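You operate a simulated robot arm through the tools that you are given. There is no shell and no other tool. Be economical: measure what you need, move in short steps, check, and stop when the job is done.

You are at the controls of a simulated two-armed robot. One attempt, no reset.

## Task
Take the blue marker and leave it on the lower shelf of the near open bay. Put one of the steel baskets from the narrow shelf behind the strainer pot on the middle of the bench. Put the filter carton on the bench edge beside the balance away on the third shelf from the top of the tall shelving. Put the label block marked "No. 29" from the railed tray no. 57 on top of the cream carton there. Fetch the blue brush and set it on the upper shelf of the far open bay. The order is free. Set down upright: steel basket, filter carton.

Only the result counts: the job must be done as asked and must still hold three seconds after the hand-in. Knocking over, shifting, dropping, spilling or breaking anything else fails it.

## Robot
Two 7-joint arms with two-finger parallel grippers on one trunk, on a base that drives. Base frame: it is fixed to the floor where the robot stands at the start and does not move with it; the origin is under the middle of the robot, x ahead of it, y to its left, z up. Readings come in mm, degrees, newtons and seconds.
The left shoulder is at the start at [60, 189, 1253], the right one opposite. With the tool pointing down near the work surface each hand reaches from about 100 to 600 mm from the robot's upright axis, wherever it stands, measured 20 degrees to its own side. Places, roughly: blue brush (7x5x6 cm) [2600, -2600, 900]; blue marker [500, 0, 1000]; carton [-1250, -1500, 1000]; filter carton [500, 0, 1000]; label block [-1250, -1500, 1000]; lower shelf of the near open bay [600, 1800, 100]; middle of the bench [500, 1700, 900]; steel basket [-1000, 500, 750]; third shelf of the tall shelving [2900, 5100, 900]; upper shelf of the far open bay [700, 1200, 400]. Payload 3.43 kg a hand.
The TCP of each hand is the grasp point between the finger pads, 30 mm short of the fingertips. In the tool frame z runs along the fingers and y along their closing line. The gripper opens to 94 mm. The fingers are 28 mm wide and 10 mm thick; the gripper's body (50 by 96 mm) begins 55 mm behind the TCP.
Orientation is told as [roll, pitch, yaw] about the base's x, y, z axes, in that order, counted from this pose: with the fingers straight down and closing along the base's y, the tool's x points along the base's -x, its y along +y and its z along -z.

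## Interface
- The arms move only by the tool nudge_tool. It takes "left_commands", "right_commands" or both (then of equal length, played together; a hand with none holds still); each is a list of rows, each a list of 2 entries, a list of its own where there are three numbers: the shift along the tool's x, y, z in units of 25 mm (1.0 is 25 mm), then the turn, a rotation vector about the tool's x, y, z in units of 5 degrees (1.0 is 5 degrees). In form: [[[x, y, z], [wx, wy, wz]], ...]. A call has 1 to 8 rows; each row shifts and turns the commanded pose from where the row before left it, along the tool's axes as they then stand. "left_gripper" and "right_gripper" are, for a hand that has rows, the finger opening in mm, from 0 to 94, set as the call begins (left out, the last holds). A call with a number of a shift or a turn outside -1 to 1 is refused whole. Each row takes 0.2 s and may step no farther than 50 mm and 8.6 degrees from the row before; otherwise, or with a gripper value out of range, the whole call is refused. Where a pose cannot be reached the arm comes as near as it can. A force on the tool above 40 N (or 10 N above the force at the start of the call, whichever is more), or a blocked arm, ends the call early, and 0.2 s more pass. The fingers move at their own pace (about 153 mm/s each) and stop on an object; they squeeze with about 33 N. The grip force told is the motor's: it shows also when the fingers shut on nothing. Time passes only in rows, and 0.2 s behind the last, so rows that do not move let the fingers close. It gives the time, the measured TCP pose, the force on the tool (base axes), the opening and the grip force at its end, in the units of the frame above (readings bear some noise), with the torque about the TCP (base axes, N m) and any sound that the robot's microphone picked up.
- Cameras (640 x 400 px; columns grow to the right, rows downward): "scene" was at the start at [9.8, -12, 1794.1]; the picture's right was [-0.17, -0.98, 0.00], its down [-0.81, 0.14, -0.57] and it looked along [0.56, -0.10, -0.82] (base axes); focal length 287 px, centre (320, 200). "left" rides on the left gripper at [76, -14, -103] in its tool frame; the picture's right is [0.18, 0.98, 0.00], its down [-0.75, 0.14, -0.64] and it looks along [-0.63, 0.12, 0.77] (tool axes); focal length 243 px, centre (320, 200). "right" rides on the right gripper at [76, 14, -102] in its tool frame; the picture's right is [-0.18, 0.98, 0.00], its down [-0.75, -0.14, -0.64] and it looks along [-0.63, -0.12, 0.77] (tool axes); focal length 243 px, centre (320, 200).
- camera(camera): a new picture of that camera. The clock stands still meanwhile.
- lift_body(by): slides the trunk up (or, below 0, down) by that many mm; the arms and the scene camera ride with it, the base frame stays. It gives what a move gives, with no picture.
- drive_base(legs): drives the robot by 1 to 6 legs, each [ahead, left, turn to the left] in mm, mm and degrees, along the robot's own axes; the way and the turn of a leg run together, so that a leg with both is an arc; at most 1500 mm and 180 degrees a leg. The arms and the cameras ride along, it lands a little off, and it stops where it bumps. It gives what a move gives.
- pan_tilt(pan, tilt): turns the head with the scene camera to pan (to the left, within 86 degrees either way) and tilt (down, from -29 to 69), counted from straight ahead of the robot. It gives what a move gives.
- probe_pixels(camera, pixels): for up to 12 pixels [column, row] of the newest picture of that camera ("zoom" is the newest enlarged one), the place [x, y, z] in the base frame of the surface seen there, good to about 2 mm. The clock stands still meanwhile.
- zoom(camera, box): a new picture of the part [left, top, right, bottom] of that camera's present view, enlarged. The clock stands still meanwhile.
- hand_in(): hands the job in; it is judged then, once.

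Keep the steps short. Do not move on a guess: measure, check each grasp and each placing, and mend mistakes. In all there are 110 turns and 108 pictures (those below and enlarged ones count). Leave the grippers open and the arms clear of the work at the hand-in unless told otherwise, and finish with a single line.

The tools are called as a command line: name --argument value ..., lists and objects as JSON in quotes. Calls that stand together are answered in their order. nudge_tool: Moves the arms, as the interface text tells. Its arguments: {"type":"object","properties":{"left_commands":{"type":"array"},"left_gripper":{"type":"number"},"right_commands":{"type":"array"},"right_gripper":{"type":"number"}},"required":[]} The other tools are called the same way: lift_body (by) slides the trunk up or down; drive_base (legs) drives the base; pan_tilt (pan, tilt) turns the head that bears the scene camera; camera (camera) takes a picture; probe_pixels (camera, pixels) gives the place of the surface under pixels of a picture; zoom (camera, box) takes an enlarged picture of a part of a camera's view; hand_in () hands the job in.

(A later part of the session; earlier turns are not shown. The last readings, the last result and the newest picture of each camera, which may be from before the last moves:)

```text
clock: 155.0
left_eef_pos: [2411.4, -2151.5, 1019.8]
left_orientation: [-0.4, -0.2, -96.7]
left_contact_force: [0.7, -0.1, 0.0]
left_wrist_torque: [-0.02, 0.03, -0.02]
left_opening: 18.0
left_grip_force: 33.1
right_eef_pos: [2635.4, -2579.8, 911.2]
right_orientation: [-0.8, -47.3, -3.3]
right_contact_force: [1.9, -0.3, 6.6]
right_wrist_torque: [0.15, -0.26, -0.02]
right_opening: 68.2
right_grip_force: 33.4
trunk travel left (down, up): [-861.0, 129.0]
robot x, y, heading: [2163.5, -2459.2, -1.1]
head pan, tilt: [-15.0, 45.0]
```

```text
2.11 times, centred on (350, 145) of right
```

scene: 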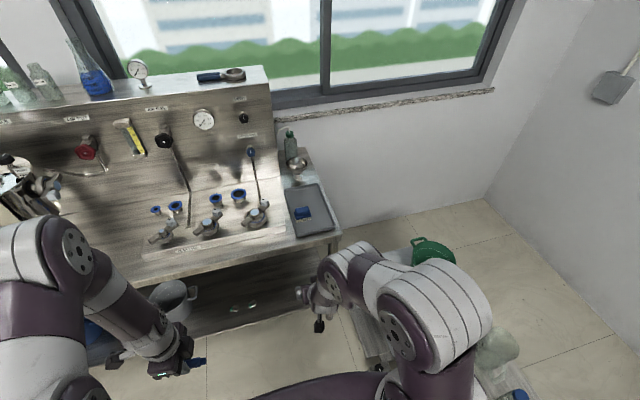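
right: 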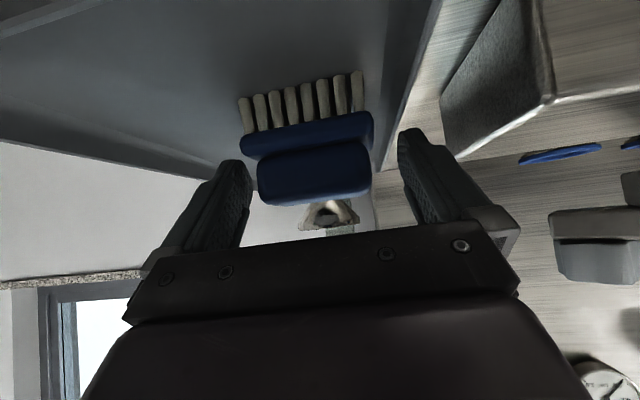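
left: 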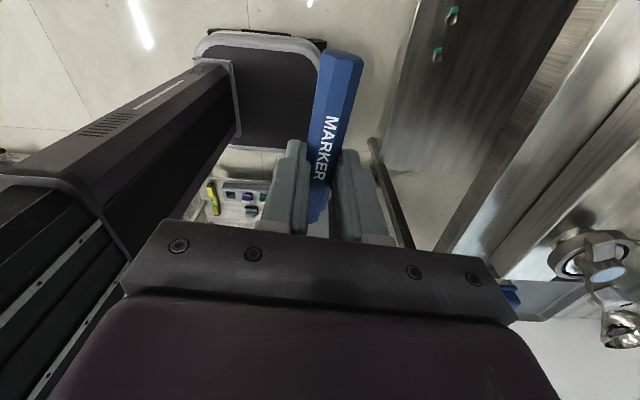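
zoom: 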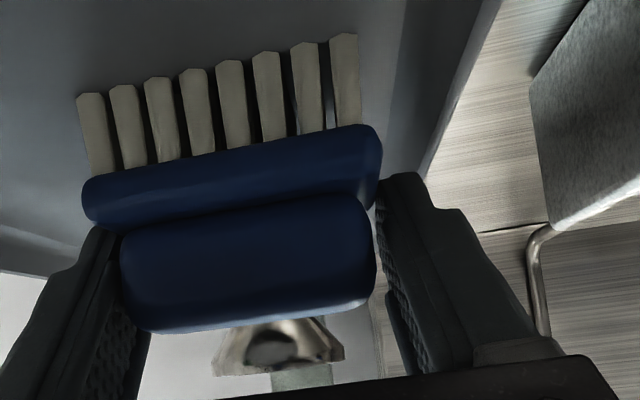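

Gripped at 68 mm. I lift the trunk 15 mm first and check, then more.

lift_body --by 20

zoom --camera "right" --box '[200, 50, 500, 240]'

```text
clock: 155.7
left_eef_pos: [2411.2, -2151.3, 1041.3]
left_orientation: [-0.5, 0.0, -96.5]
left_contact_force: [0.6, -0.4, -0.8]
left_wrist_torque: [0.01, -0.02, -0.01]
left_opening: 18.1
left_grip_force: 32.7
right_eef_pos: [2634.1, -2579.6, 931.1]
right_orientation: [-0.8, -47.2, -3.4]
right_contact_force: [0.2, 0.7, -1.2]
right_wrist_torque: [-0.01, -0.03, 0.01]
right_opening: 68.1
right_grip_force: 33.6
trunk travel left (down, up): [-881.0, 109.0]
robot x, y, heading: [2163.5, -2460.0, -1.0]
head pan, tilt: [-15.0, 45.0]
```

```text
2.11 times, centred on (350, 145) of right
```

zoom: 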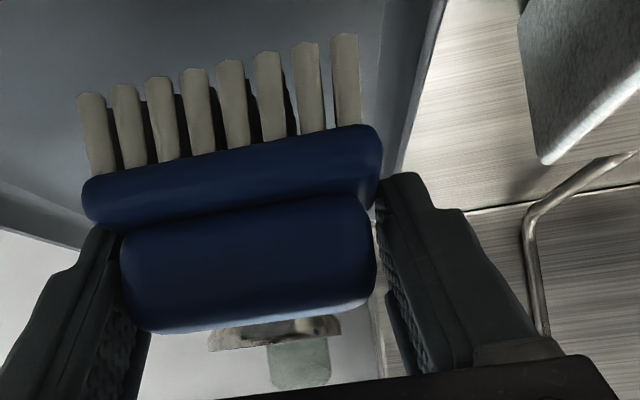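

The brush is held. I raise 70 mm more, back off, and turn to face west to see the way past the bench's near end.

lift_body --by 70

drive_base --legs '[[-450, 0, 0], [0, 600, 0], [0, 0, 180]]'

pan_tilt --pan 0 --tilt 25

camera --camera "scene"

```text
clock: 156.8
left_eef_pos: [2413.0, -2149.9, 1109.9]
left_orientation: [-0.5, 0.0, -96.6]
left_contact_force: [-0.1, -0.9, -0.4]
left_wrist_torque: [-0.01, 0.0, -0.01]
left_opening: 18.0
left_grip_force: 33.0
right_eef_pos: [2634.7, -2579.2, 1001.5]
right_orientation: [-0.8, -47.3, -3.4]
right_contact_force: [-0.2, -0.2, -1.8]
right_wrist_torque: [-0.02, -0.03, -0.03]
right_opening: 67.8
right_grip_force: 33.0
trunk travel left (down, up): [-951.0, 39.0]
robot x, y, heading: [2162.8, -2461.7, -0.8]
head pan, tilt: [-15.0, 45.0]
```

```text
clock: 169.7
left_eef_pos: [1473.4, -2164.0, 1109.9]
left_orientation: [-0.5, -0.2, 81.8]
left_contact_force: [0.5, -0.9, 0.3]
left_wrist_torque: [0.0, 0.01, 0.03]
left_opening: 17.8
left_grip_force: 33.3
right_eef_pos: [1262.8, -1729.8, 1000.8]
right_orientation: [-0.8, -47.2, 175.2]
right_contact_force: [0.1, 0.1, -1.0]
right_wrist_torque: [-0.03, -0.01, -0.02]
right_opening: 67.3
right_grip_force: 33.1
trunk travel left (down, up): [-951.0, 39.0]
robot x, y, heading: [1726.1, -1865.0, 177.6]
head pan, tilt: [-15.0, 45.0]
```

```text
clock: 170.5
left_eef_pos: [1473.2, -2164.5, 1110.8]
left_orientation: [-0.5, 0.0, 81.8]
left_contact_force: [-0.6, -0.5, 0.9]
left_wrist_torque: [0.02, 0.02, -0.02]
left_opening: 17.9
left_grip_force: 33.2
right_eef_pos: [1263.5, -1729.9, 1002.6]
right_orientation: [-0.7, -47.2, 175.1]
right_contact_force: [-0.7, 0.8, -1.5]
right_wrist_torque: [-0.03, -0.04, -0.01]
right_opening: 67.0
right_grip_force: 32.7
trunk travel left (down, up): [-951.0, 39.0]
robot x, y, heading: [1729.9, -1859.2, 177.6]
head pan, tilt: [0.0, 25.0]
```

```text
56 pictures are left
```

scene: 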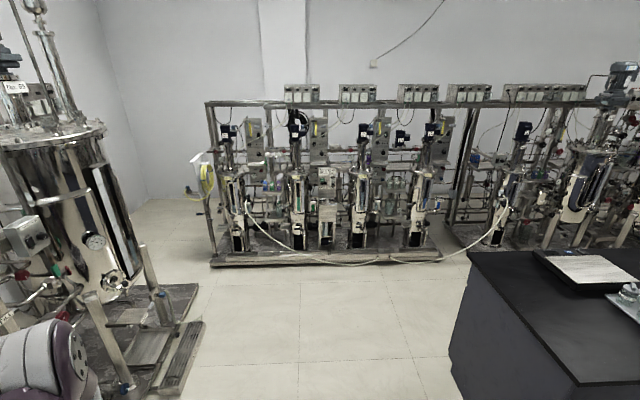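

I probe the passage: left skid edge, bench corner, and the skid ahead.

probe_pixels --camera "scene" --pixels '[[203, 325], [198, 288], [165, 390], [470, 254], [455, 370], [214, 264], [436, 260], [500, 235], [330, 265], [330, 320], [240, 230], [130, 215]]'

zoom --camera "scene" --box '[190, 80, 460, 270]'

```text
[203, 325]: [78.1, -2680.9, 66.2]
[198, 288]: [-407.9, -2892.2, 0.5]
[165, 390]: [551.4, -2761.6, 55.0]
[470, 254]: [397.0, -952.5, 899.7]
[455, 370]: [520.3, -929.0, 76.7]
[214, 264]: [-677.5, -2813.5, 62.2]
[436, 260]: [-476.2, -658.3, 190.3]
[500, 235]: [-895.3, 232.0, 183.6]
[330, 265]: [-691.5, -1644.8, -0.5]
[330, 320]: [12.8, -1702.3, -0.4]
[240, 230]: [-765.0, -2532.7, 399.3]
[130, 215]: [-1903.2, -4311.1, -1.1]
```

```text
2.11 times, centred on (325, 175) of scene
```

zoom: 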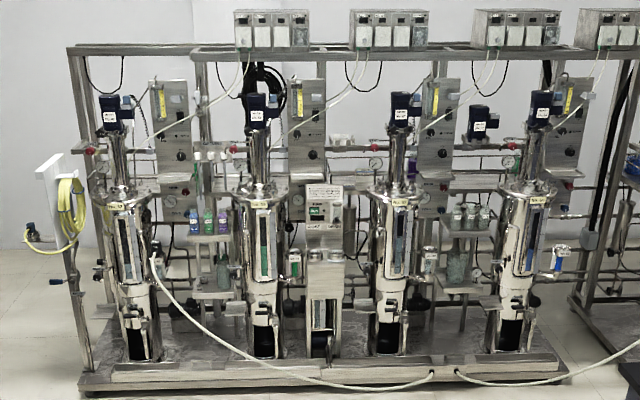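

Passage centre y≈−1800, bench end at y≈−950. I drive through, turn to heading 0 and slide up the aisle to the bays.

drive_base --legs '[[1480, 0, 0], [370, 0, 0], [0, 0, -177.6], [-40, 1495, 0], [0, 1490, 0]]'

pan_tilt --pan 20 --tilt 60

camera --camera "scene"

```text
clock: 201.3
left_eef_pos: [-20.2, 1477.9, 1110.1]
left_orientation: [-0.5, -0.1, -93.5]
left_contact_force: [-0.6, 0.7, 0.2]
left_wrist_torque: [0.0, 0.0, -0.02]
left_opening: 17.6
left_grip_force: 33.2
right_eef_pos: [226.9, 1062.4, 1001.6]
right_orientation: [-0.7, -47.3, -0.3]
right_contact_force: [-0.4, 1.7, -1.5]
right_wrist_torque: [-0.01, -0.01, -0.03]
right_opening: 67.0
right_grip_force: 32.9
trunk travel left (down, up): [-951.0, 39.0]
robot x, y, heading: [-247.5, 1157.9, 2.4]
head pan, tilt: [0.0, 25.0]
```

```text
clock: 202.3
left_eef_pos: [-20.2, 1477.8, 1108.9]
left_orientation: [-0.5, -0.1, -93.3]
left_contact_force: [-0.5, 0.1, -0.6]
left_wrist_torque: [0.01, -0.02, -0.01]
left_opening: 17.9
left_grip_force: 33.2
right_eef_pos: [227.8, 1063.1, 1000.9]
right_orientation: [-0.8, -47.3, -0.1]
right_contact_force: [-0.2, -0.2, -1.2]
right_wrist_torque: [0.01, 0.01, 0.01]
right_opening: 67.0
right_grip_force: 32.3
trunk travel left (down, up): [-951.0, 39.0]
robot x, y, heading: [-247.8, 1157.7, 2.5]
head pan, tilt: [20.0, 60.0]
```

```text
54 pictures are left
```

scene: 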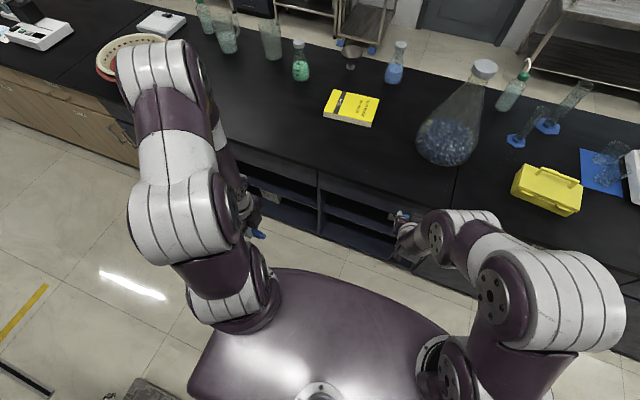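

I lower the trunk by 545 mm in the free aisle so the hands and head come to shelf height, then look into the bays.

lift_body --by -545

pan_tilt --pan 8 --tilt 45

camera --camera "scene"

```text
refused: -545 is not a number from -400 to 400
```

```text
clock: 203.1
left_eef_pos: [-19.5, 1478.1, 1111.0]
left_orientation: [-0.5, -0.2, -93.4]
left_contact_force: [0.1, -0.4, -0.1]
left_wrist_torque: [0.0, -0.02, 0.03]
left_opening: 18.1
left_grip_force: 33.2
right_eef_pos: [226.0, 1064.3, 1001.3]
right_orientation: [-0.8, -47.2, -0.1]
right_contact_force: [0.9, 0.4, -1.1]
right_wrist_torque: [-0.02, 0.0, 0.0]
right_opening: 67.1
right_grip_force: 33.0
trunk travel left (down, up): [-951.0, 39.0]
robot x, y, heading: [-245.7, 1157.6, 2.2]
head pan, tilt: [8.0, 45.0]
```

```text
53 pictures are left
```

scene: 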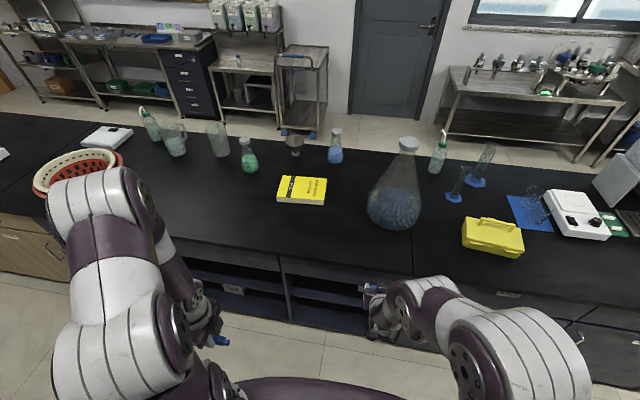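

Lowering is limited to 400 mm a time; I do it in two steps.

lift_body --by -300

lift_body --by -245

pan_tilt --pan 8 --tilt 40

camera --camera "scene"

```text
clock: 206.1
left_eef_pos: [-20.4, 1479.2, 809.9]
left_orientation: [-0.6, -0.1, -93.4]
left_contact_force: [-1.2, -1.0, 0.7]
left_wrist_torque: [0.01, 0.0, -0.01]
left_opening: 18.1
left_grip_force: 32.8
right_eef_pos: [226.5, 1062.9, 701.2]
right_orientation: [-0.8, -47.3, -0.1]
right_contact_force: [0.4, -0.8, -1.6]
right_wrist_torque: [-0.03, 0.03, 0.01]
right_opening: 67.1
right_grip_force: 33.3
trunk travel left (down, up): [-651.0, 339.0]
robot x, y, heading: [-250.6, 1154.9, 2.2]
head pan, tilt: [8.0, 45.0]
```

```text
clock: 208.6
left_eef_pos: [-20.5, 1479.2, 564.8]
left_orientation: [-0.5, 0.0, -93.4]
left_contact_force: [-0.5, -0.4, 0.6]
left_wrist_torque: [-0.01, -0.02, 0.01]
left_opening: 18.0
left_grip_force: 32.8
right_eef_pos: [226.6, 1063.8, 456.2]
right_orientation: [-0.8, -47.2, -0.1]
right_contact_force: [0.2, 0.7, -0.5]
right_wrist_torque: [0.02, 0.03, -0.03]
right_opening: 66.9
right_grip_force: 33.2
trunk travel left (down, up): [-406.0, 584.0]
robot x, y, heading: [-247.1, 1157.8, 2.5]
head pan, tilt: [8.0, 45.0]
```

```text
clock: 209.2
left_eef_pos: [-20.0, 1478.4, 565.7]
left_orientation: [-0.5, -0.2, -93.4]
left_contact_force: [0.4, 0.1, -0.4]
left_wrist_torque: [0.03, -0.02, -0.01]
left_opening: 17.9
left_grip_force: 32.8
right_eef_pos: [227.0, 1063.8, 455.7]
right_orientation: [-0.8, -47.1, -0.1]
right_contact_force: [0.8, -1.1, -1.4]
right_wrist_torque: [-0.04, 0.02, -0.06]
right_opening: 66.8
right_grip_force: 33.0
trunk travel left (down, up): [-406.0, 584.0]
robot x, y, heading: [-246.9, 1155.2, 2.4]
head pan, tilt: [8.0, 40.0]
```

```text
52 pictures are left
```

scene: 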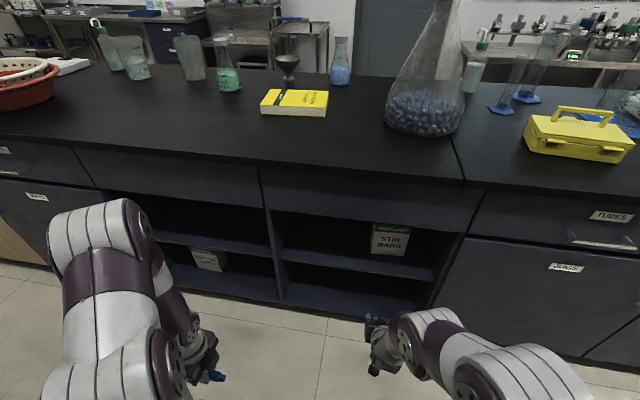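

Right bay holds a "STIR BARS" box on its upper shelf, left bay a box on its lower shelf. I zoom and probe both.

zoom --camera "scene" --box '[100, 160, 480, 330]'

probe_pixels --camera "scene" --pixels '[[280, 250], [340, 262], [400, 275], [345, 240], [350, 208], [371, 243], [409, 255], [440, 245], [268, 240], [320, 302], [230, 290], [240, 230]]'

```text
1.68 times, centred on (290, 245) of scene
```

zoom: 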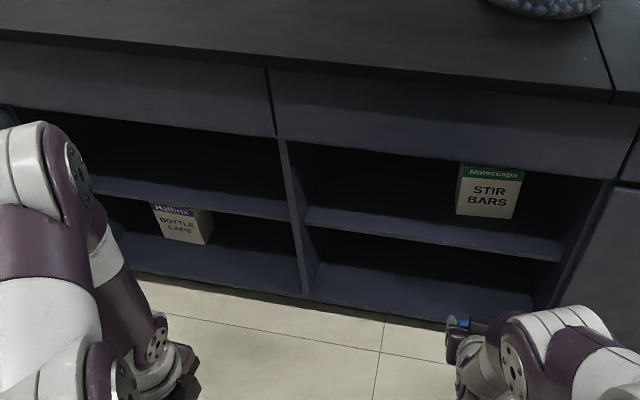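

```text
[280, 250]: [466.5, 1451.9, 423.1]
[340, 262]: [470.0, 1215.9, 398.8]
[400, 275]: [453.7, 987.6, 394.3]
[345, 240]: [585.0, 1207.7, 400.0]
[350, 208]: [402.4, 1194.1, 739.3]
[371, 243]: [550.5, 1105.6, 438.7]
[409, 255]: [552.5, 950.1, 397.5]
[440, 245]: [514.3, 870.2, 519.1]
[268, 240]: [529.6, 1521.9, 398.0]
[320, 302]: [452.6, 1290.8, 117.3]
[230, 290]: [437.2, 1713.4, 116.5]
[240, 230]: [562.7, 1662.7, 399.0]
```

Upper shelf z≈399 (front x≈453), lower shelf z≈117, opening top ≈700. I aim the brush at (505,1250), left of the box. First sideways and part way.

drive_base --legs '[[80, 176, -2]]'

```text
clock: 210.8
left_eef_pos: [64.1, 1653.7, 564.0]
left_orientation: [-0.6, -0.1, -95.0]
left_contact_force: [-0.3, 0.0, -0.2]
left_wrist_torque: [-0.01, 0.04, 0.0]
left_opening: 18.1
left_grip_force: 33.5
right_eef_pos: [298.3, 1231.1, 455.7]
right_orientation: [-0.9, -47.3, -1.9]
right_contact_force: [0.8, 0.1, -1.1]
right_wrist_torque: [-0.03, -0.01, -0.02]
right_opening: 66.9
right_grip_force: 33.0
trunk travel left (down, up): [-406.0, 584.0]
robot x, y, heading: [-174.6, 1338.1, 0.7]
head pan, tilt: [8.0, 40.0]
```

Brush bottom would clear by only 8 mm; I raise 12 mm and drive in 207 mm, then check.

lift_body --by 12

drive_base --legs '[[207, 0, 0]]'

camera --camera "right"

```text
clock: 211.4
left_eef_pos: [62.3, 1655.0, 576.7]
left_orientation: [-0.5, -0.1, -95.1]
left_contact_force: [0.0, -0.5, -0.2]
left_wrist_torque: [0.03, 0.02, 0.06]
left_opening: 18.0
left_grip_force: 32.7
right_eef_pos: [297.2, 1231.1, 468.5]
right_orientation: [-0.8, -47.2, -1.7]
right_contact_force: [0.2, 0.4, -0.3]
right_wrist_torque: [0.01, 0.02, 0.02]
right_opening: 66.8
right_grip_force: 32.9
trunk travel left (down, up): [-418.0, 572.0]
robot x, y, heading: [-173.9, 1336.9, 0.7]
head pan, tilt: [8.0, 40.0]
```

```text
clock: 213.1
left_eef_pos: [272.2, 1654.8, 577.2]
left_orientation: [-0.4, -0.1, -95.2]
left_contact_force: [-0.5, 0.2, -0.3]
left_wrist_torque: [0.02, 0.03, -0.02]
left_opening: 18.3
left_grip_force: 33.0
right_eef_pos: [505.5, 1231.8, 467.8]
right_orientation: [-0.8, -47.2, -1.9]
right_contact_force: [0.8, -0.1, -1.3]
right_wrist_torque: [0.01, -0.01, 0.02]
right_opening: 67.1
right_grip_force: 33.3
trunk travel left (down, up): [-418.0, 572.0]
robot x, y, heading: [35.4, 1342.1, 0.2]
head pan, tilt: [8.0, 40.0]
```

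```text
50 pictures are left
```

right: 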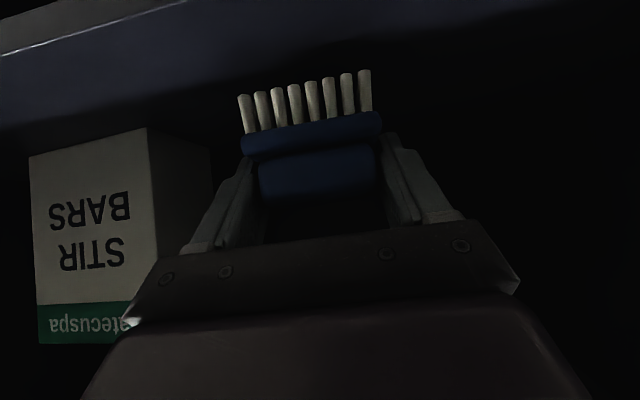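

Brush is over the shelf beside the box. I go 20 mm deeper and lower until contact.

drive_base --legs '[[20, 0, 0]]'

lift_body --by -18

lift_body --by -3

```text
clock: 213.9
left_eef_pos: [295.1, 1655.2, 576.4]
left_orientation: [-0.5, -0.1, -95.3]
left_contact_force: [0.6, -0.5, -1.4]
left_wrist_torque: [0.0, -0.01, 0.0]
left_opening: 17.9
left_grip_force: 33.2
right_eef_pos: [527.3, 1232.0, 467.7]
right_orientation: [-0.8, -47.1, -1.9]
right_contact_force: [0.2, 0.5, -1.0]
right_wrist_torque: [-0.02, 0.0, 0.04]
right_opening: 67.0
right_grip_force: 32.9
trunk travel left (down, up): [-418.0, 572.0]
robot x, y, heading: [57.4, 1339.4, 0.8]
head pan, tilt: [8.0, 40.0]
```

```text
clock: 214.5
left_eef_pos: [294.4, 1655.4, 558.7]
left_orientation: [-0.5, -0.2, -95.3]
left_contact_force: [0.7, 0.0, -0.7]
left_wrist_torque: [0.0, -0.04, -0.01]
left_opening: 17.9
left_grip_force: 33.6
right_eef_pos: [525.9, 1231.9, 450.3]
right_orientation: [-0.8, -47.2, -1.8]
right_contact_force: [0.1, 0.6, -0.9]
right_wrist_torque: [0.0, 0.0, -0.01]
right_opening: 67.1
right_grip_force: 33.2
trunk travel left (down, up): [-400.0, 590.0]
robot x, y, heading: [52.9, 1341.3, 0.6]
head pan, tilt: [8.0, 40.0]
```

```text
clock: 215.0
left_eef_pos: [293.2, 1655.7, 556.3]
left_orientation: [-0.4, -0.2, -95.2]
left_contact_force: [0.9, 0.1, 0.0]
left_wrist_torque: [-0.03, 0.03, 0.0]
left_opening: 18.1
left_grip_force: 32.8
right_eef_pos: [527.7, 1232.9, 448.6]
right_orientation: [-0.9, -47.3, -2.0]
right_contact_force: [0.4, -0.3, 6.5]
right_wrist_torque: [0.14, -0.13, -0.05]
right_opening: 66.7
right_grip_force: 33.0
trunk travel left (down, up): [-397.0, 593.0]
robot x, y, heading: [56.4, 1340.5, 0.4]
head pan, tilt: [8.0, 40.0]
```

Contact (6.5 N). I open and back out.

nudge_tool --right_commands '[[[0, 0, 0], [0, 0, 0]], [[0, 0, 0], [0, 0, 0]], [[0, 0, 0], [0, 0, 0]]]' --right_gripper 92

drive_base --legs '[[-250, 0, 0]]'

camera --camera "scene"

```text
clock: 215.8
left_eef_pos: [293.6, 1654.7, 555.5]
left_orientation: [-0.3, -0.1, -95.2]
left_contact_force: [0.0, -0.2, -0.5]
left_wrist_torque: [0.02, -0.03, 0.0]
left_opening: 18.2
left_grip_force: 32.6
right_eef_pos: [527.9, 1231.5, 447.8]
right_orientation: [-0.8, -47.3, -1.9]
right_contact_force: [-0.5, -0.8, 0.3]
right_wrist_torque: [0.01, 0.03, 0.0]
right_opening: 92.1
right_grip_force: 0.1
trunk travel left (down, up): [-397.0, 593.0]
robot x, y, heading: [58.0, 1338.0, 0.7]
head pan, tilt: [8.0, 40.0]
```

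```text
clock: 217.7
left_eef_pos: [40.9, 1652.4, 556.5]
left_orientation: [-0.4, -0.1, -95.2]
left_contact_force: [0.0, 0.0, -0.6]
left_wrist_torque: [-0.02, 0.0, -0.01]
left_opening: 18.0
left_grip_force: 32.8
right_eef_pos: [275.4, 1230.5, 447.6]
right_orientation: [-0.8, -47.2, -1.9]
right_contact_force: [0.2, -0.1, 0.5]
right_wrist_torque: [0.01, 0.01, -0.02]
right_opening: 91.9
right_grip_force: 0.1
trunk travel left (down, up): [-397.0, 593.0]
robot x, y, heading: [-195.5, 1337.3, 0.8]
head pan, tilt: [8.0, 40.0]
```

```text
49 pictures are left
```

scene: 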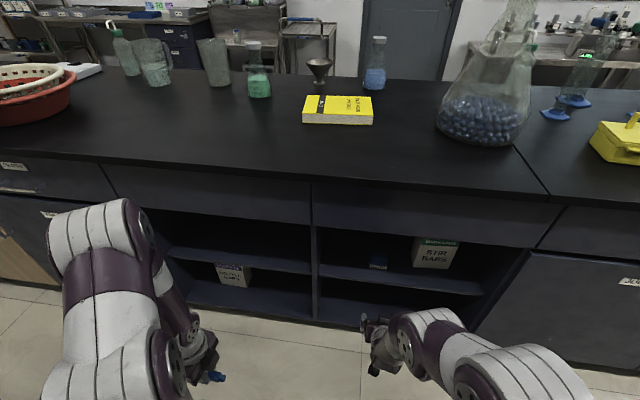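

The brush stands on the upper shelf (378,262). Next the marker. In the free aisle I draw the right hand back/up and reach the left hand forward, beginning to pitch it about the marker's axis.

nudge_tool --left_commands '[[[0, 1, 0], [0, 0, 0]], [[0, 1, 0], [0, 0, 0]], [[0, 1, 0], [0, 0, 0]], [[0, 1, 0], [0, 0, 0]], [[0, 1, 0], [-1, 0, 0]], [[0, 1, 0], [-1, 0, 0]], [[0, 0.5, 0.5], [-1, 0, 0]], [[0, 0.5, 0.5], [-1, 0, 0]]]' --right_commands '[[[0, 0, -1], [0, 0, 0]], [[0, 0, -1], [0, 0, 0]], [[0, 0, -1], [0, 0, 0]], [[0, 0, -1], [0, 0, 0]], [[-0.8, 0, -0.6], [0, 0, 0]], [[-0.8, 0, -0.6], [0, 0, 0]], [[-0.8, 0, -0.6], [0, 0, 0]], [[-0.8, 0, -0.6], [0, 0, 0]]]'

nudge_tool --left_commands '[[[0, 0, 0], [-1, 0, 0]], [[0, 0, 0], [-1, 0, 0]], [[0, 0, 0], [-1, 0, 0]], [[0, 0, 0], [-1, 0, 0]], [[0, 0, 0], [-1, 0, 0]]]'

camera --camera "left"

```text
clock: 219.5
left_eef_pos: [214.6, 1638.6, 538.6]
left_orientation: [19.6, -0.1, -95.1]
left_contact_force: [-0.2, -0.2, -0.9]
left_wrist_torque: [-0.03, -0.01, 0.02]
left_opening: 18.4
left_grip_force: 32.9
left hand out of reach, approached as far as the arm can: row 5
right_eef_pos: [229.8, 1249.5, 623.9]
right_orientation: [-0.9, -47.1, -1.9]
right_contact_force: [0.3, 0.1, 0.4]
right_wrist_torque: [0.03, -0.01, -0.01]
right_opening: 92.0
right_grip_force: 0.1
right hand out of reach, approached as far as the arm can: row 1, 2, 3, 4
trunk travel left (down, up): [-397.0, 593.0]
robot x, y, heading: [-196.6, 1339.2, 0.5]
head pan, tilt: [8.0, 40.0]
```

```text
clock: 220.7
left_eef_pos: [322.7, 1638.6, 635.7]
left_orientation: [40.2, -0.3, -94.7]
left_contact_force: [1.1, 0.2, -0.1]
left_wrist_torque: [0.04, 0.0, 0.0]
left_opening: 18.3
left_grip_force: 33.1
left hand out of reach, approached as far as the arm can: row 1, 2, 3, 4, 5
right_eef_pos: [230.0, 1248.1, 623.0]
right_orientation: [-0.8, -47.2, -1.9]
right_contact_force: [-0.4, 0.0, 0.9]
right_wrist_torque: [0.0, -0.03, -0.03]
right_opening: 91.9
right_grip_force: 0.0
trunk travel left (down, up): [-397.0, 593.0]
robot x, y, heading: [-198.9, 1338.3, 0.4]
head pan, tilt: [8.0, 40.0]
```

```text
48 pictures are left
```

left: 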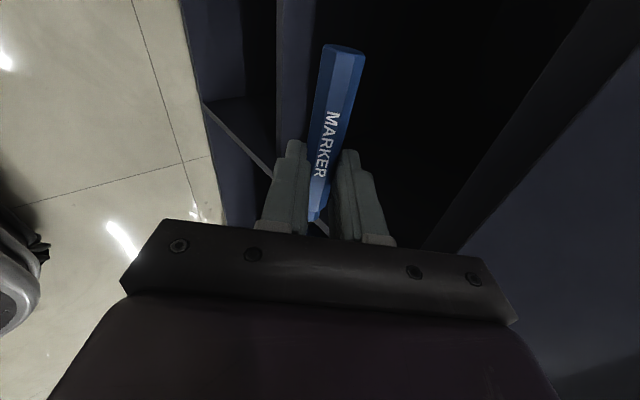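

The left hand is pitched 40° at (323,1639,636). I probe the box and the free space on the near bay's lower shelf.

probe_pixels --camera "scene" --pixels '[[220, 275], [246, 280], [250, 272], [270, 300], [295, 300], [290, 285], [310, 300], [313, 270], [200, 295], [185, 280], [280, 262]]'

lift_body --by -390

```text
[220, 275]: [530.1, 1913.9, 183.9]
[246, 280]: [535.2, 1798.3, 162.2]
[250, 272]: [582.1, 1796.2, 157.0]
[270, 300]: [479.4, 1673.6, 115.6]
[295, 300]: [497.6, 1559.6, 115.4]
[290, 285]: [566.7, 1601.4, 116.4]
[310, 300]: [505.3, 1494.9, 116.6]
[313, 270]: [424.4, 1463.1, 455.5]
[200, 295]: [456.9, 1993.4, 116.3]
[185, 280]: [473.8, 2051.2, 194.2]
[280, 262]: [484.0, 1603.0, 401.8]
```

```text
clock: 224.4
left_eef_pos: [323.1, 1638.7, 246.3]
left_orientation: [40.0, -0.2, -94.8]
left_contact_force: [-0.9, 0.8, 0.4]
left_wrist_torque: [-0.01, 0.02, -0.02]
left_opening: 17.8
left_grip_force: 33.1
right_eef_pos: [230.1, 1247.7, 233.3]
right_orientation: [-0.8, -47.1, -1.9]
right_contact_force: [-0.9, -0.8, -0.6]
right_wrist_torque: [0.02, -0.02, -0.02]
right_opening: 91.9
right_grip_force: 0.1
trunk travel left (down, up): [-7.0, 983.0]
robot x, y, heading: [-195.7, 1338.0, 0.7]
head pan, tilt: [8.0, 40.0]
```

Free stretch y 1480–1790, so y≈1638 is fine. I lower the left hand 80 mm and drive in 170 mm.

nudge_tool --left_commands '[[[0, -0.52, 0.62], [0, 0, 0]], [[0, -0.52, 0.62], [0, 0, 0]], [[0, -0.52, 0.62], [0, 0, 0]], [[0, -0.51, 0.62], [0, 0, 0]]]'

drive_base --legs '[[172, 0, 0]]'

camera --camera "left"

```text
clock: 225.4
left_eef_pos: [358.3, 1642.0, 186.3]
left_orientation: [39.8, -0.2, -94.7]
left_contact_force: [-0.1, 0.3, -0.8]
left_wrist_torque: [0.01, 0.0, -0.01]
left_opening: 18.3
left_grip_force: 32.9
left hand out of reach, approached as far as the arm can: row 1, 2, 3, 4
right_eef_pos: [231.2, 1247.8, 233.0]
right_orientation: [-0.8, -47.1, -1.9]
right_contact_force: [0.2, -0.1, 0.2]
right_wrist_torque: [-0.01, -0.01, -0.02]
right_opening: 92.1
right_grip_force: 0.1
trunk travel left (down, up): [-7.0, 983.0]
robot x, y, heading: [-197.3, 1338.2, 0.3]
head pan, tilt: [8.0, 40.0]
```

```text
clock: 226.9
left_eef_pos: [535.9, 1642.6, 184.9]
left_orientation: [39.8, -0.3, -95.0]
left_contact_force: [0.6, -0.9, -0.4]
left_wrist_torque: [0.02, -0.01, -0.01]
left_opening: 17.9
left_grip_force: 33.5
right_eef_pos: [406.6, 1248.8, 234.8]
right_orientation: [-0.8, -47.2, -2.0]
right_contact_force: [-0.5, -0.4, -0.8]
right_wrist_torque: [0.0, -0.02, -0.02]
right_opening: 92.2
right_grip_force: 0.0
trunk travel left (down, up): [-7.0, 983.0]
robot x, y, heading: [-18.6, 1342.1, 0.2]
head pan, tilt: [8.0, 40.0]
```

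```text
47 pictures are left
```

left: 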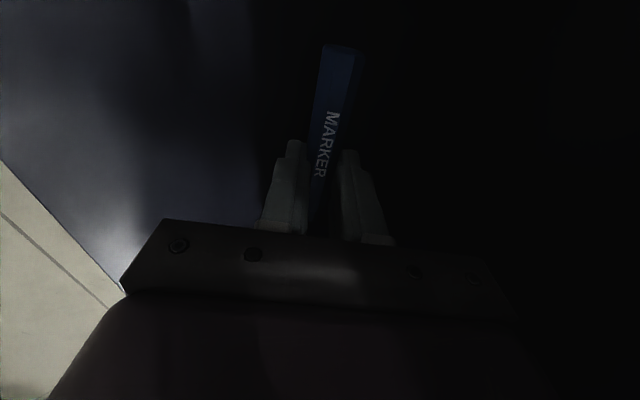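

TCP is 27 mm too high. I use the last 6 mm of trunk and move the left hand back and down.

lift_body --by -6

nudge_tool --left_commands '[[[0, -0.6, -0.12], [0, 0, 0]], [[0, -0.6, -0.1], [0, 0, 0]], [[0, -0.4, 0], [0, 0, 0]]]'

```text
clock: 227.4
left_eef_pos: [534.4, 1641.7, 178.3]
left_orientation: [39.7, -0.3, -94.9]
left_contact_force: [-0.4, -0.9, 0.2]
left_wrist_torque: [0.03, -0.01, 0.01]
left_opening: 18.0
left_grip_force: 33.1
right_eef_pos: [406.8, 1249.3, 227.5]
right_orientation: [-0.8, -47.2, -2.1]
right_contact_force: [0.0, 0.4, -0.4]
right_wrist_torque: [0.02, -0.02, 0.0]
right_opening: 92.4
right_grip_force: 0.1
trunk travel left (down, up): [-1.0, 989.0]
robot x, y, heading: [-22.4, 1340.0, 0.3]
head pan, tilt: [8.0, 40.0]
```

```text
clock: 228.2
left_eef_pos: [536.8, 1642.5, 179.3]
left_orientation: [39.7, -0.3, -94.8]
left_contact_force: [-0.8, 0.0, 0.0]
left_wrist_torque: [0.01, -0.01, -0.02]
left_opening: 18.0
left_grip_force: 32.7
left hand out of reach, approached as far as the arm can: row 1, 2, 3
right_eef_pos: [406.6, 1249.6, 227.8]
right_orientation: [-0.7, -47.2, -2.0]
right_contact_force: [0.2, 0.8, 1.1]
right_wrist_torque: [0.02, -0.01, 0.02]
right_opening: 92.1
right_grip_force: 0.1
trunk travel left (down, up): [-1.0, 989.0]
robot x, y, heading: [-19.4, 1340.3, 0.5]
head pan, tilt: [8.0, 40.0]
```

The pitch limits going lower. I ease the pitch by 8° while going down 20 mm.

nudge_tool --left_commands '[[[0, 0, 0], [0.8, 0, 0]], [[0, 0, 0], [0.8, 0, 0]], [[0, -0.2, 0.3], [0, 0, 0]], [[0, -0.2, 0.3], [0, 0, 0]]]'

```text
clock: 229.2
left_eef_pos: [536.1, 1641.7, 160.9]
left_orientation: [31.6, -0.3, -94.9]
left_contact_force: [-0.2, -1.6, 0.3]
left_wrist_torque: [-0.01, -0.02, 0.01]
left_opening: 18.1
left_grip_force: 32.8
right_eef_pos: [407.1, 1250.5, 228.0]
right_orientation: [-0.8, -47.1, -2.0]
right_contact_force: [0.4, 0.7, 0.1]
right_wrist_torque: [0.0, -0.02, 0.03]
right_opening: 91.9
right_grip_force: 0.1
trunk travel left (down, up): [-1.0, 989.0]
robot x, y, heading: [-19.7, 1339.5, 0.5]
head pan, tilt: [8.0, 40.0]
```

TCP z 161. I go 4 mm lower and open to 32 mm only, so the lower finger keeps off the shelf.

nudge_tool --left_commands '[[[0, -0.08, 0.13], [0, 0, 0]]]'

nudge_tool --left_commands '[[[0, 0, 0], [0, 0, 0]], [[0, 0, 0], [0, 0, 0]], [[0, 0, 0], [0, 0, 0]]]' --left_gripper 34

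camera --camera "left"

```text
clock: 229.7
left_eef_pos: [536.3, 1642.6, 158.1]
left_orientation: [31.7, -0.2, -94.8]
left_contact_force: [0.2, -0.2, -0.4]
left_wrist_torque: [-0.02, 0.02, -0.01]
left_opening: 17.8
left_grip_force: 33.2
right_eef_pos: [407.3, 1249.8, 228.1]
right_orientation: [-0.8, -47.1, -2.0]
right_contact_force: [-0.5, 0.2, 0.5]
right_wrist_torque: [0.01, -0.03, -0.02]
right_opening: 92.0
right_grip_force: 0.0
trunk travel left (down, up): [-1.0, 989.0]
robot x, y, heading: [-18.6, 1341.0, 0.1]
head pan, tilt: [8.0, 40.0]
```

```text
clock: 230.4
left_eef_pos: [536.8, 1642.2, 156.8]
left_orientation: [31.8, -0.3, -94.9]
left_contact_force: [0.2, -0.3, 3.3]
left_wrist_torque: [0.01, -0.01, 0.06]
left_opening: 32.6
left_grip_force: 0.1
right_eef_pos: [405.2, 1248.2, 228.0]
right_orientation: [-0.8, -47.1, -2.0]
right_contact_force: [1.0, -0.9, -0.7]
right_wrist_torque: [0.04, -0.02, 0.03]
right_opening: 92.0
right_grip_force: 0.0
trunk travel left (down, up): [-1.0, 989.0]
robot x, y, heading: [-24.8, 1343.3, 0.5]
head pan, tilt: [8.0, 40.0]
```

```text
46 pictures are left
```

left: 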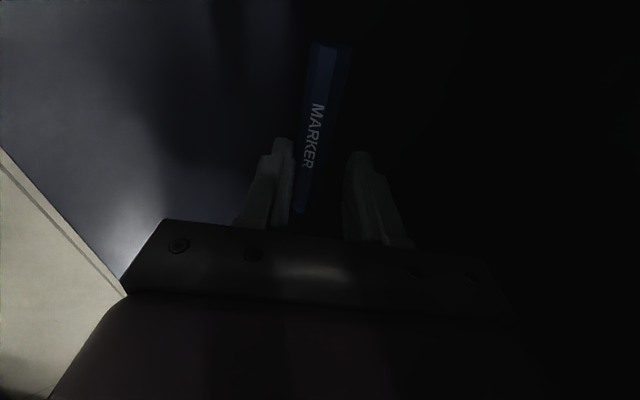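

The marker lies between the open fingers. I withdraw along the finger axis 45 mm, then drive back and look.

nudge_tool --left_commands '[[[0, 0, -0.6], [0, 0, 0]], [[0, 0, -0.6], [0, 0, 0]], [[0, 0, -0.6], [0, 0, 0]]]'

drive_base --legs '[[-200, 0, 0]]'

lift_body --by 390

camera --camera "scene"

```text
clock: 231.2
left_eef_pos: [512.6, 1646.1, 196.3]
left_orientation: [31.8, -0.3, -94.7]
left_contact_force: [0.4, -0.7, -0.5]
left_wrist_torque: [-0.01, 0.01, 0.02]
left_opening: 33.8
left_grip_force: 0.0
right_eef_pos: [407.5, 1249.3, 226.7]
right_orientation: [-0.8, -47.1, -2.0]
right_contact_force: [-0.3, 0.3, 0.0]
right_wrist_torque: [0.02, -0.01, -0.05]
right_opening: 92.2
right_grip_force: 0.1
trunk travel left (down, up): [-1.0, 989.0]
robot x, y, heading: [-20.7, 1340.4, 0.5]
head pan, tilt: [8.0, 40.0]
```

```text
clock: 232.8
left_eef_pos: [314.7, 1643.0, 195.2]
left_orientation: [31.7, -0.3, -95.0]
left_contact_force: [0.0, 0.0, -0.1]
left_wrist_torque: [0.01, -0.01, 0.01]
left_opening: 33.9
left_grip_force: 0.1
right_eef_pos: [207.3, 1247.8, 227.0]
right_orientation: [-0.9, -47.3, -2.1]
right_contact_force: [0.2, -1.3, -0.5]
right_wrist_torque: [0.02, -0.01, 0.03]
right_opening: 92.3
right_grip_force: 0.0
trunk travel left (down, up): [-1.0, 989.0]
robot x, y, heading: [-219.4, 1335.3, 0.1]
head pan, tilt: [8.0, 40.0]
```

```text
clock: 236.6
left_eef_pos: [314.7, 1643.3, 585.0]
left_orientation: [31.8, -0.3, -95.0]
left_contact_force: [-0.2, -0.6, -0.1]
left_wrist_torque: [0.01, -0.02, -0.01]
left_opening: 34.0
left_grip_force: 0.1
right_eef_pos: [208.3, 1248.3, 618.2]
right_orientation: [-0.8, -47.1, -2.1]
right_contact_force: [-0.3, -0.9, 0.7]
right_wrist_torque: [0.01, 0.0, 0.01]
right_opening: 91.9
right_grip_force: 0.1
trunk travel left (down, up): [-391.0, 599.0]
robot x, y, heading: [-215.2, 1338.0, 0.5]
head pan, tilt: [8.0, 40.0]
```

```text
45 pictures are left
```

scene: 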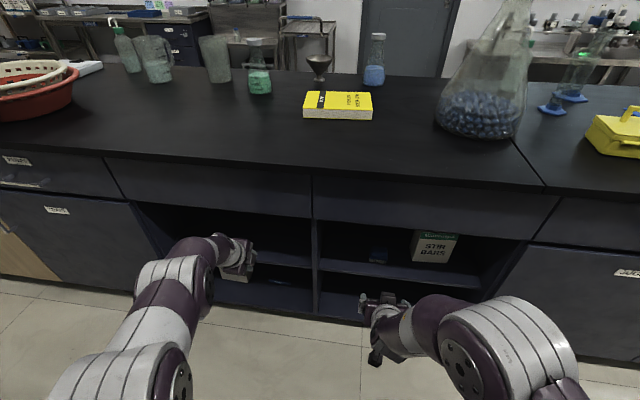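

A blue marker shape lies on the near bay's lower shelf at (278,281). Next the basket: I draw the left arm in, raise the trunk, go to y≈600 and turn to face the skids.

nudge_tool --left_commands '[[[0, -1, 0], [0.8, 0, 0]], [[0, -1, 0], [0.8, 0, 0]], [[0, -1, 0], [0.8, 0, 0]], [[0, -1, 0], [0.8, 0, 0]], [[0, -1, 0], [0.8, 0, 0]], [[0, -1, 0], [0.8, 0, 0]], [[0, -1, 0], [0.8, 0, 0]], [[0, -1, 0], [0.8, 0, 0]]]'

lift_body --by 395

drive_base --legs '[[105, -740, 0], [0, 0, 180]]'

pan_tilt --pan 0 --tilt 40

camera --camera "scene"

```text
clock: 238.4
left_eef_pos: [125.1, 1658.8, 524.2]
left_orientation: [-0.4, -0.2, -95.0]
left_contact_force: [0.4, 0.3, -0.5]
left_wrist_torque: [0.03, -0.01, 0.0]
left_opening: 34.1
left_grip_force: 0.1
right_eef_pos: [209.2, 1246.9, 617.0]
right_orientation: [-0.8, -47.2, -2.1]
right_contact_force: [0.6, -0.8, 0.1]
right_wrist_torque: [0.0, -0.03, -0.01]
right_opening: 92.0
right_grip_force: 0.2
trunk travel left (down, up): [-391.0, 599.0]
robot x, y, heading: [-217.0, 1341.3, 0.1]
head pan, tilt: [8.0, 40.0]
```

```text
clock: 242.2
left_eef_pos: [125.0, 1656.3, 918.4]
left_orientation: [-0.3, -0.3, -95.0]
left_contact_force: [0.4, -0.1, -0.1]
left_wrist_torque: [-0.01, 0.02, 0.01]
left_opening: 34.2
left_grip_force: 0.0
right_eef_pos: [207.4, 1247.8, 1013.2]
right_orientation: [-0.8, -47.1, -2.1]
right_contact_force: [0.2, -0.6, 0.3]
right_wrist_torque: [-0.01, 0.03, -0.02]
right_opening: 91.9
right_grip_force: 0.1
trunk travel left (down, up): [-786.0, 204.0]
robot x, y, heading: [-220.7, 1337.3, -0.0]
head pan, tilt: [8.0, 40.0]
```

```text
clock: 253.7
left_eef_pos: [-445.2, 262.6, 919.6]
left_orientation: [-0.2, -0.3, 87.8]
left_contact_force: [0.1, 0.0, 0.5]
left_wrist_torque: [-0.02, 0.01, -0.04]
left_opening: 34.3
left_grip_force: 0.0
right_eef_pos: [-546.9, 669.1, 1012.9]
right_orientation: [-0.8, -47.2, -179.3]
right_contact_force: [0.6, -0.5, 0.4]
right_wrist_torque: [0.0, -0.02, 0.02]
right_opening: 91.9
right_grip_force: 0.0
trunk travel left (down, up): [-786.0, 204.0]
robot x, y, heading: [-113.1, 596.8, -176.9]
head pan, tilt: [8.0, 40.0]
```

```text
clock: 254.4
left_eef_pos: [-443.9, 262.3, 918.0]
left_orientation: [-0.1, -0.3, 87.8]
left_contact_force: [-0.3, 0.1, 0.1]
left_wrist_torque: [0.0, 0.01, -0.02]
left_opening: 34.0
left_grip_force: 0.0
right_eef_pos: [-546.3, 669.0, 1012.4]
right_orientation: [-0.8, -47.1, -179.4]
right_contact_force: [-0.7, -0.4, 0.6]
right_wrist_torque: [0.0, 0.0, 0.0]
right_opening: 92.1
right_grip_force: 0.1
trunk travel left (down, up): [-786.0, 204.0]
robot x, y, heading: [-113.7, 601.7, -177.0]
head pan, tilt: [0.0, 40.0]
```

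```text
44 pictures are left
```

scene: 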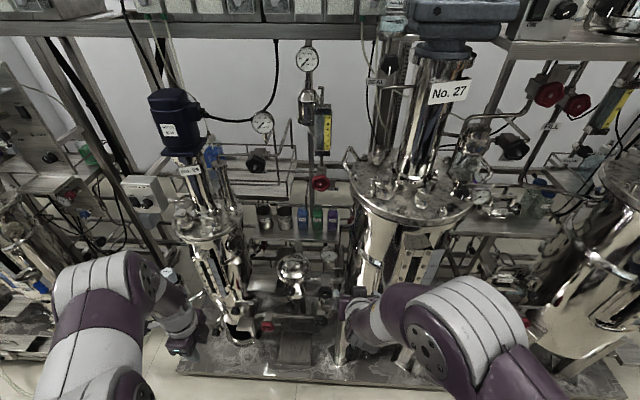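

I see a narrow shelf near (300,215) with steel pieces at (265,215) and (283,215). I zoom in.

zoom --camera "scene" --box '[220, 170, 380, 290]'

probe_pixels --camera "scene" --pixels '[[266, 218], [284, 216], [302, 215], [318, 215], [332, 215], [275, 232], [292, 265], [265, 208], [283, 208], [320, 240], [255, 160], [270, 238]]'

```text
3.33 times, centred on (300, 230) of scene
```

zoom: 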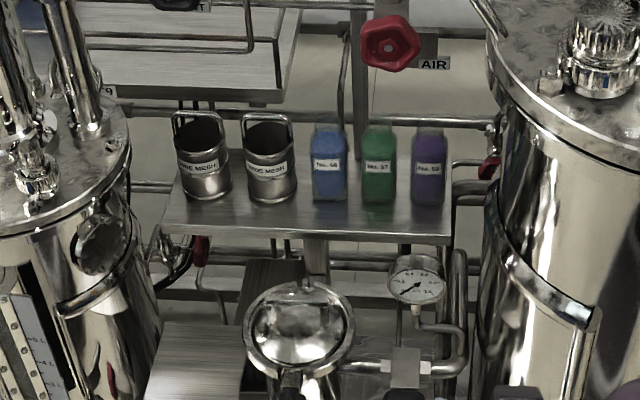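

```text
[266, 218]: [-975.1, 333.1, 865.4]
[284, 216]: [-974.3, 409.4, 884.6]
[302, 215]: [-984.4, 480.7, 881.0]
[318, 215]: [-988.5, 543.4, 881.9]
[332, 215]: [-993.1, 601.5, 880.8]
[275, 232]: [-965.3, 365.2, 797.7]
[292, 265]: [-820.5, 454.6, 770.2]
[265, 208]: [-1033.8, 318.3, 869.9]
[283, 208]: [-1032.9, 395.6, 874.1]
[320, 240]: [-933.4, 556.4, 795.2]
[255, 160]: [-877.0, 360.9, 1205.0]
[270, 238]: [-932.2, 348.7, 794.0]
```

Two steel baskets with hoop handles stand at y≈335 and y≈409, shelf z≈796. I probe hoops, rims, gaps, pot top, overhead panel and the skid's floor edge.

probe_pixels --camera "zoom" --pixels '[[193, 112], [175, 125], [213, 127], [205, 150], [184, 185], [230, 180], [247, 180], [295, 178], [268, 117], [300, 287], [200, 95], [315, 128]]'

probe_pixels --camera "scene" --pixels '[[300, 384], [240, 372], [350, 230], [240, 240], [370, 300], [230, 320], [300, 190], [255, 195]]'

zoom --camera "scene" --box '[255, 190, 315, 235]'

```text
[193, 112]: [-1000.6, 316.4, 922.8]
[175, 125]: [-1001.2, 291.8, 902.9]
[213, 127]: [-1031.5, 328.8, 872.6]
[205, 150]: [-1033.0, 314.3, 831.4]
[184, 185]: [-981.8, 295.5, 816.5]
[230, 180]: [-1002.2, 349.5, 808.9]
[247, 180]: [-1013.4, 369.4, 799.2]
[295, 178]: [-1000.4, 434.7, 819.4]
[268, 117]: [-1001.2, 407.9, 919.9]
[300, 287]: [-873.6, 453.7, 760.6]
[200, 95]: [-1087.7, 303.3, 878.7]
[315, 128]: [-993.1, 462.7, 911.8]
```

```text
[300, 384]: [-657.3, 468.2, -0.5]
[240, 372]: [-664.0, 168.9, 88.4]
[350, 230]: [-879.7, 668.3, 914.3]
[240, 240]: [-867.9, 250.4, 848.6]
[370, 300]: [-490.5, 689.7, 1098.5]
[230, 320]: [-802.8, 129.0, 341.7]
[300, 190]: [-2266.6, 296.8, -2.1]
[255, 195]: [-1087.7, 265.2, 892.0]
```

```text
8.89 times, centred on (285, 212) of scene
```

zoom: 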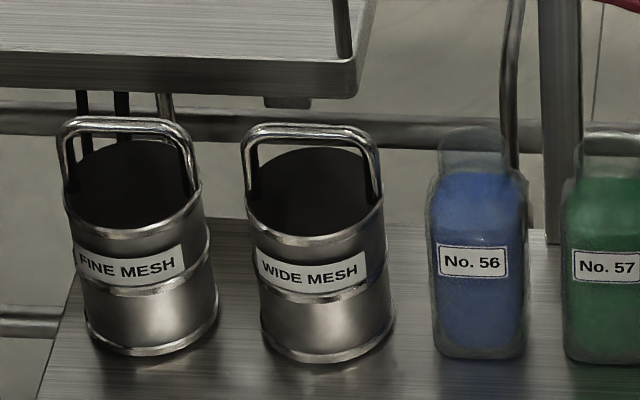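

Basket 1 ("FINE MESH"): hoop y 291–351, plane x≈−1001, top z 923; its left side is free. The skid edge is at x≈−657. I draw the left hand back and up, drive to a stand-off in front of it, and look with the right camera.

nudge_tool --left_commands '[[[0, -0.8, -1], [0, 0, 0]], [[0, -0.8, -1], [0, 0, 0]], [[0, -0.8, -1], [0, 0, 0]], [[0, 0, -1], [0, 0, 0]], [[0, 0, -1], [0, 0, 0]], [[0, 0, -1], [0, 0, 0]]]'

drive_base --legs '[[0, 340, 0], [230, 0, 0]]'

camera --camera "right"

camera --camera "scene"

```text
clock: 255.8
left_eef_pos: [-383.9, 260.5, 1068.1]
left_orientation: [-0.3, -0.2, 87.9]
left_contact_force: [-0.6, 0.2, 0.6]
left_wrist_torque: [-0.03, 0.02, -0.03]
left_opening: 34.1
left_grip_force: 0.0
right_eef_pos: [-547.0, 668.3, 1013.2]
right_orientation: [-0.7, -47.2, -179.3]
right_contact_force: [-0.5, 1.7, -0.6]
right_wrist_torque: [0.01, 0.01, 0.01]
right_opening: 92.1
right_grip_force: 0.0
trunk travel left (down, up): [-786.0, 204.0]
robot x, y, heading: [-114.9, 600.2, -177.0]
head pan, tilt: [0.0, 40.0]
```

```text
clock: 259.3
left_eef_pos: [-603.5, -80.9, 1067.4]
left_orientation: [-0.2, -0.3, 87.4]
left_contact_force: [-0.1, 0.3, -0.2]
left_wrist_torque: [-0.03, 0.01, 0.01]
left_opening: 34.2
left_grip_force: 0.0
right_eef_pos: [-762.7, 328.7, 1014.1]
right_orientation: [-0.8, -47.2, -179.8]
right_contact_force: [-0.2, 0.6, 0.1]
right_wrist_torque: [0.0, -0.04, 0.03]
right_opening: 91.8
right_grip_force: 0.0
trunk travel left (down, up): [-786.0, 204.0]
robot x, y, heading: [-331.0, 255.8, -177.4]
head pan, tilt: [0.0, 40.0]
```

```text
41 pictures are left
```

right: 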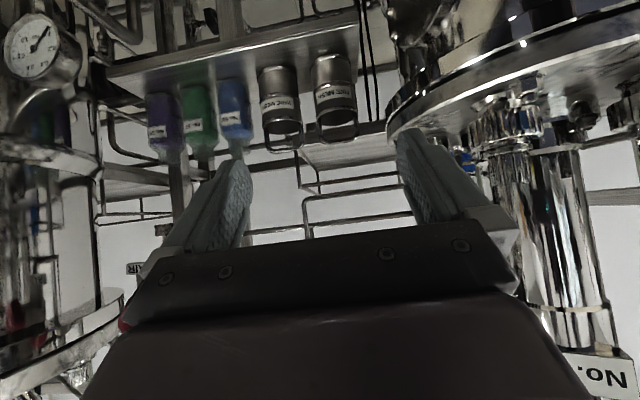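

```text
40 pictures are left
```

scene: 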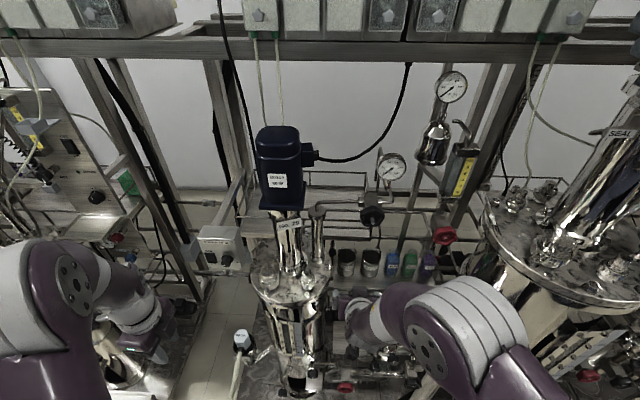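

I probe the lid edge, the tall fittings beside my path, the rail above and both hoops again.

probe_pixels --camera "scene" --pixels '[[328, 270], [318, 215], [320, 250], [335, 185], [350, 208], [345, 252], [370, 252], [303, 160], [373, 215], [390, 165], [325, 175], [440, 235]]'

zoom --camera "right" --box '[220, 40, 440, 177]'

```text
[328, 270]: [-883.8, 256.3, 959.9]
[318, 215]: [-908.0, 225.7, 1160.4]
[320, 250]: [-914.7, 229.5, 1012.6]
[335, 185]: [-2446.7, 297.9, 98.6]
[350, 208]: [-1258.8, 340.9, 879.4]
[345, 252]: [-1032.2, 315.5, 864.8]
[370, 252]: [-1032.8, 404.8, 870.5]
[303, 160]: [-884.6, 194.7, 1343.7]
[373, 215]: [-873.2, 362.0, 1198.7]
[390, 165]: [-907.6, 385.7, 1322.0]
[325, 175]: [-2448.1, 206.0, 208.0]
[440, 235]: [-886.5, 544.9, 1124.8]
```

```text
2.91 times, centred on (330, 108) of right
```

zoom: 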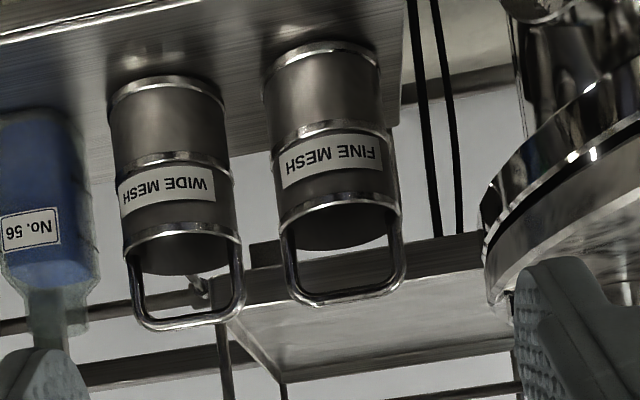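

The lid beside basket 1 reaches z 960 at y 256, too near; basket 2 ("WIDE MESH") is the safer one. I probe its hoop and neighbours in the right-hand zoom.

probe_pixels --camera "zoom" --pixels '[[136, 295], [237, 285], [190, 324], [289, 270], [399, 255], [345, 299], [92, 260], [85, 300], [126, 245], [238, 240], [287, 225], [225, 95]]'

```text
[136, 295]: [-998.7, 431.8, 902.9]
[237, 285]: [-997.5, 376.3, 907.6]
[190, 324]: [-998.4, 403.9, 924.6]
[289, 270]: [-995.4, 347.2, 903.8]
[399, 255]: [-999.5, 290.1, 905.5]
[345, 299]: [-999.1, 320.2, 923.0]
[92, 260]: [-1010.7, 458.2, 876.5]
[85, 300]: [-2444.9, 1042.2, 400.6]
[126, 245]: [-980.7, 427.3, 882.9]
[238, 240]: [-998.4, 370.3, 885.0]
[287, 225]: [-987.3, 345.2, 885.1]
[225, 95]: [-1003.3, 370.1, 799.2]
```

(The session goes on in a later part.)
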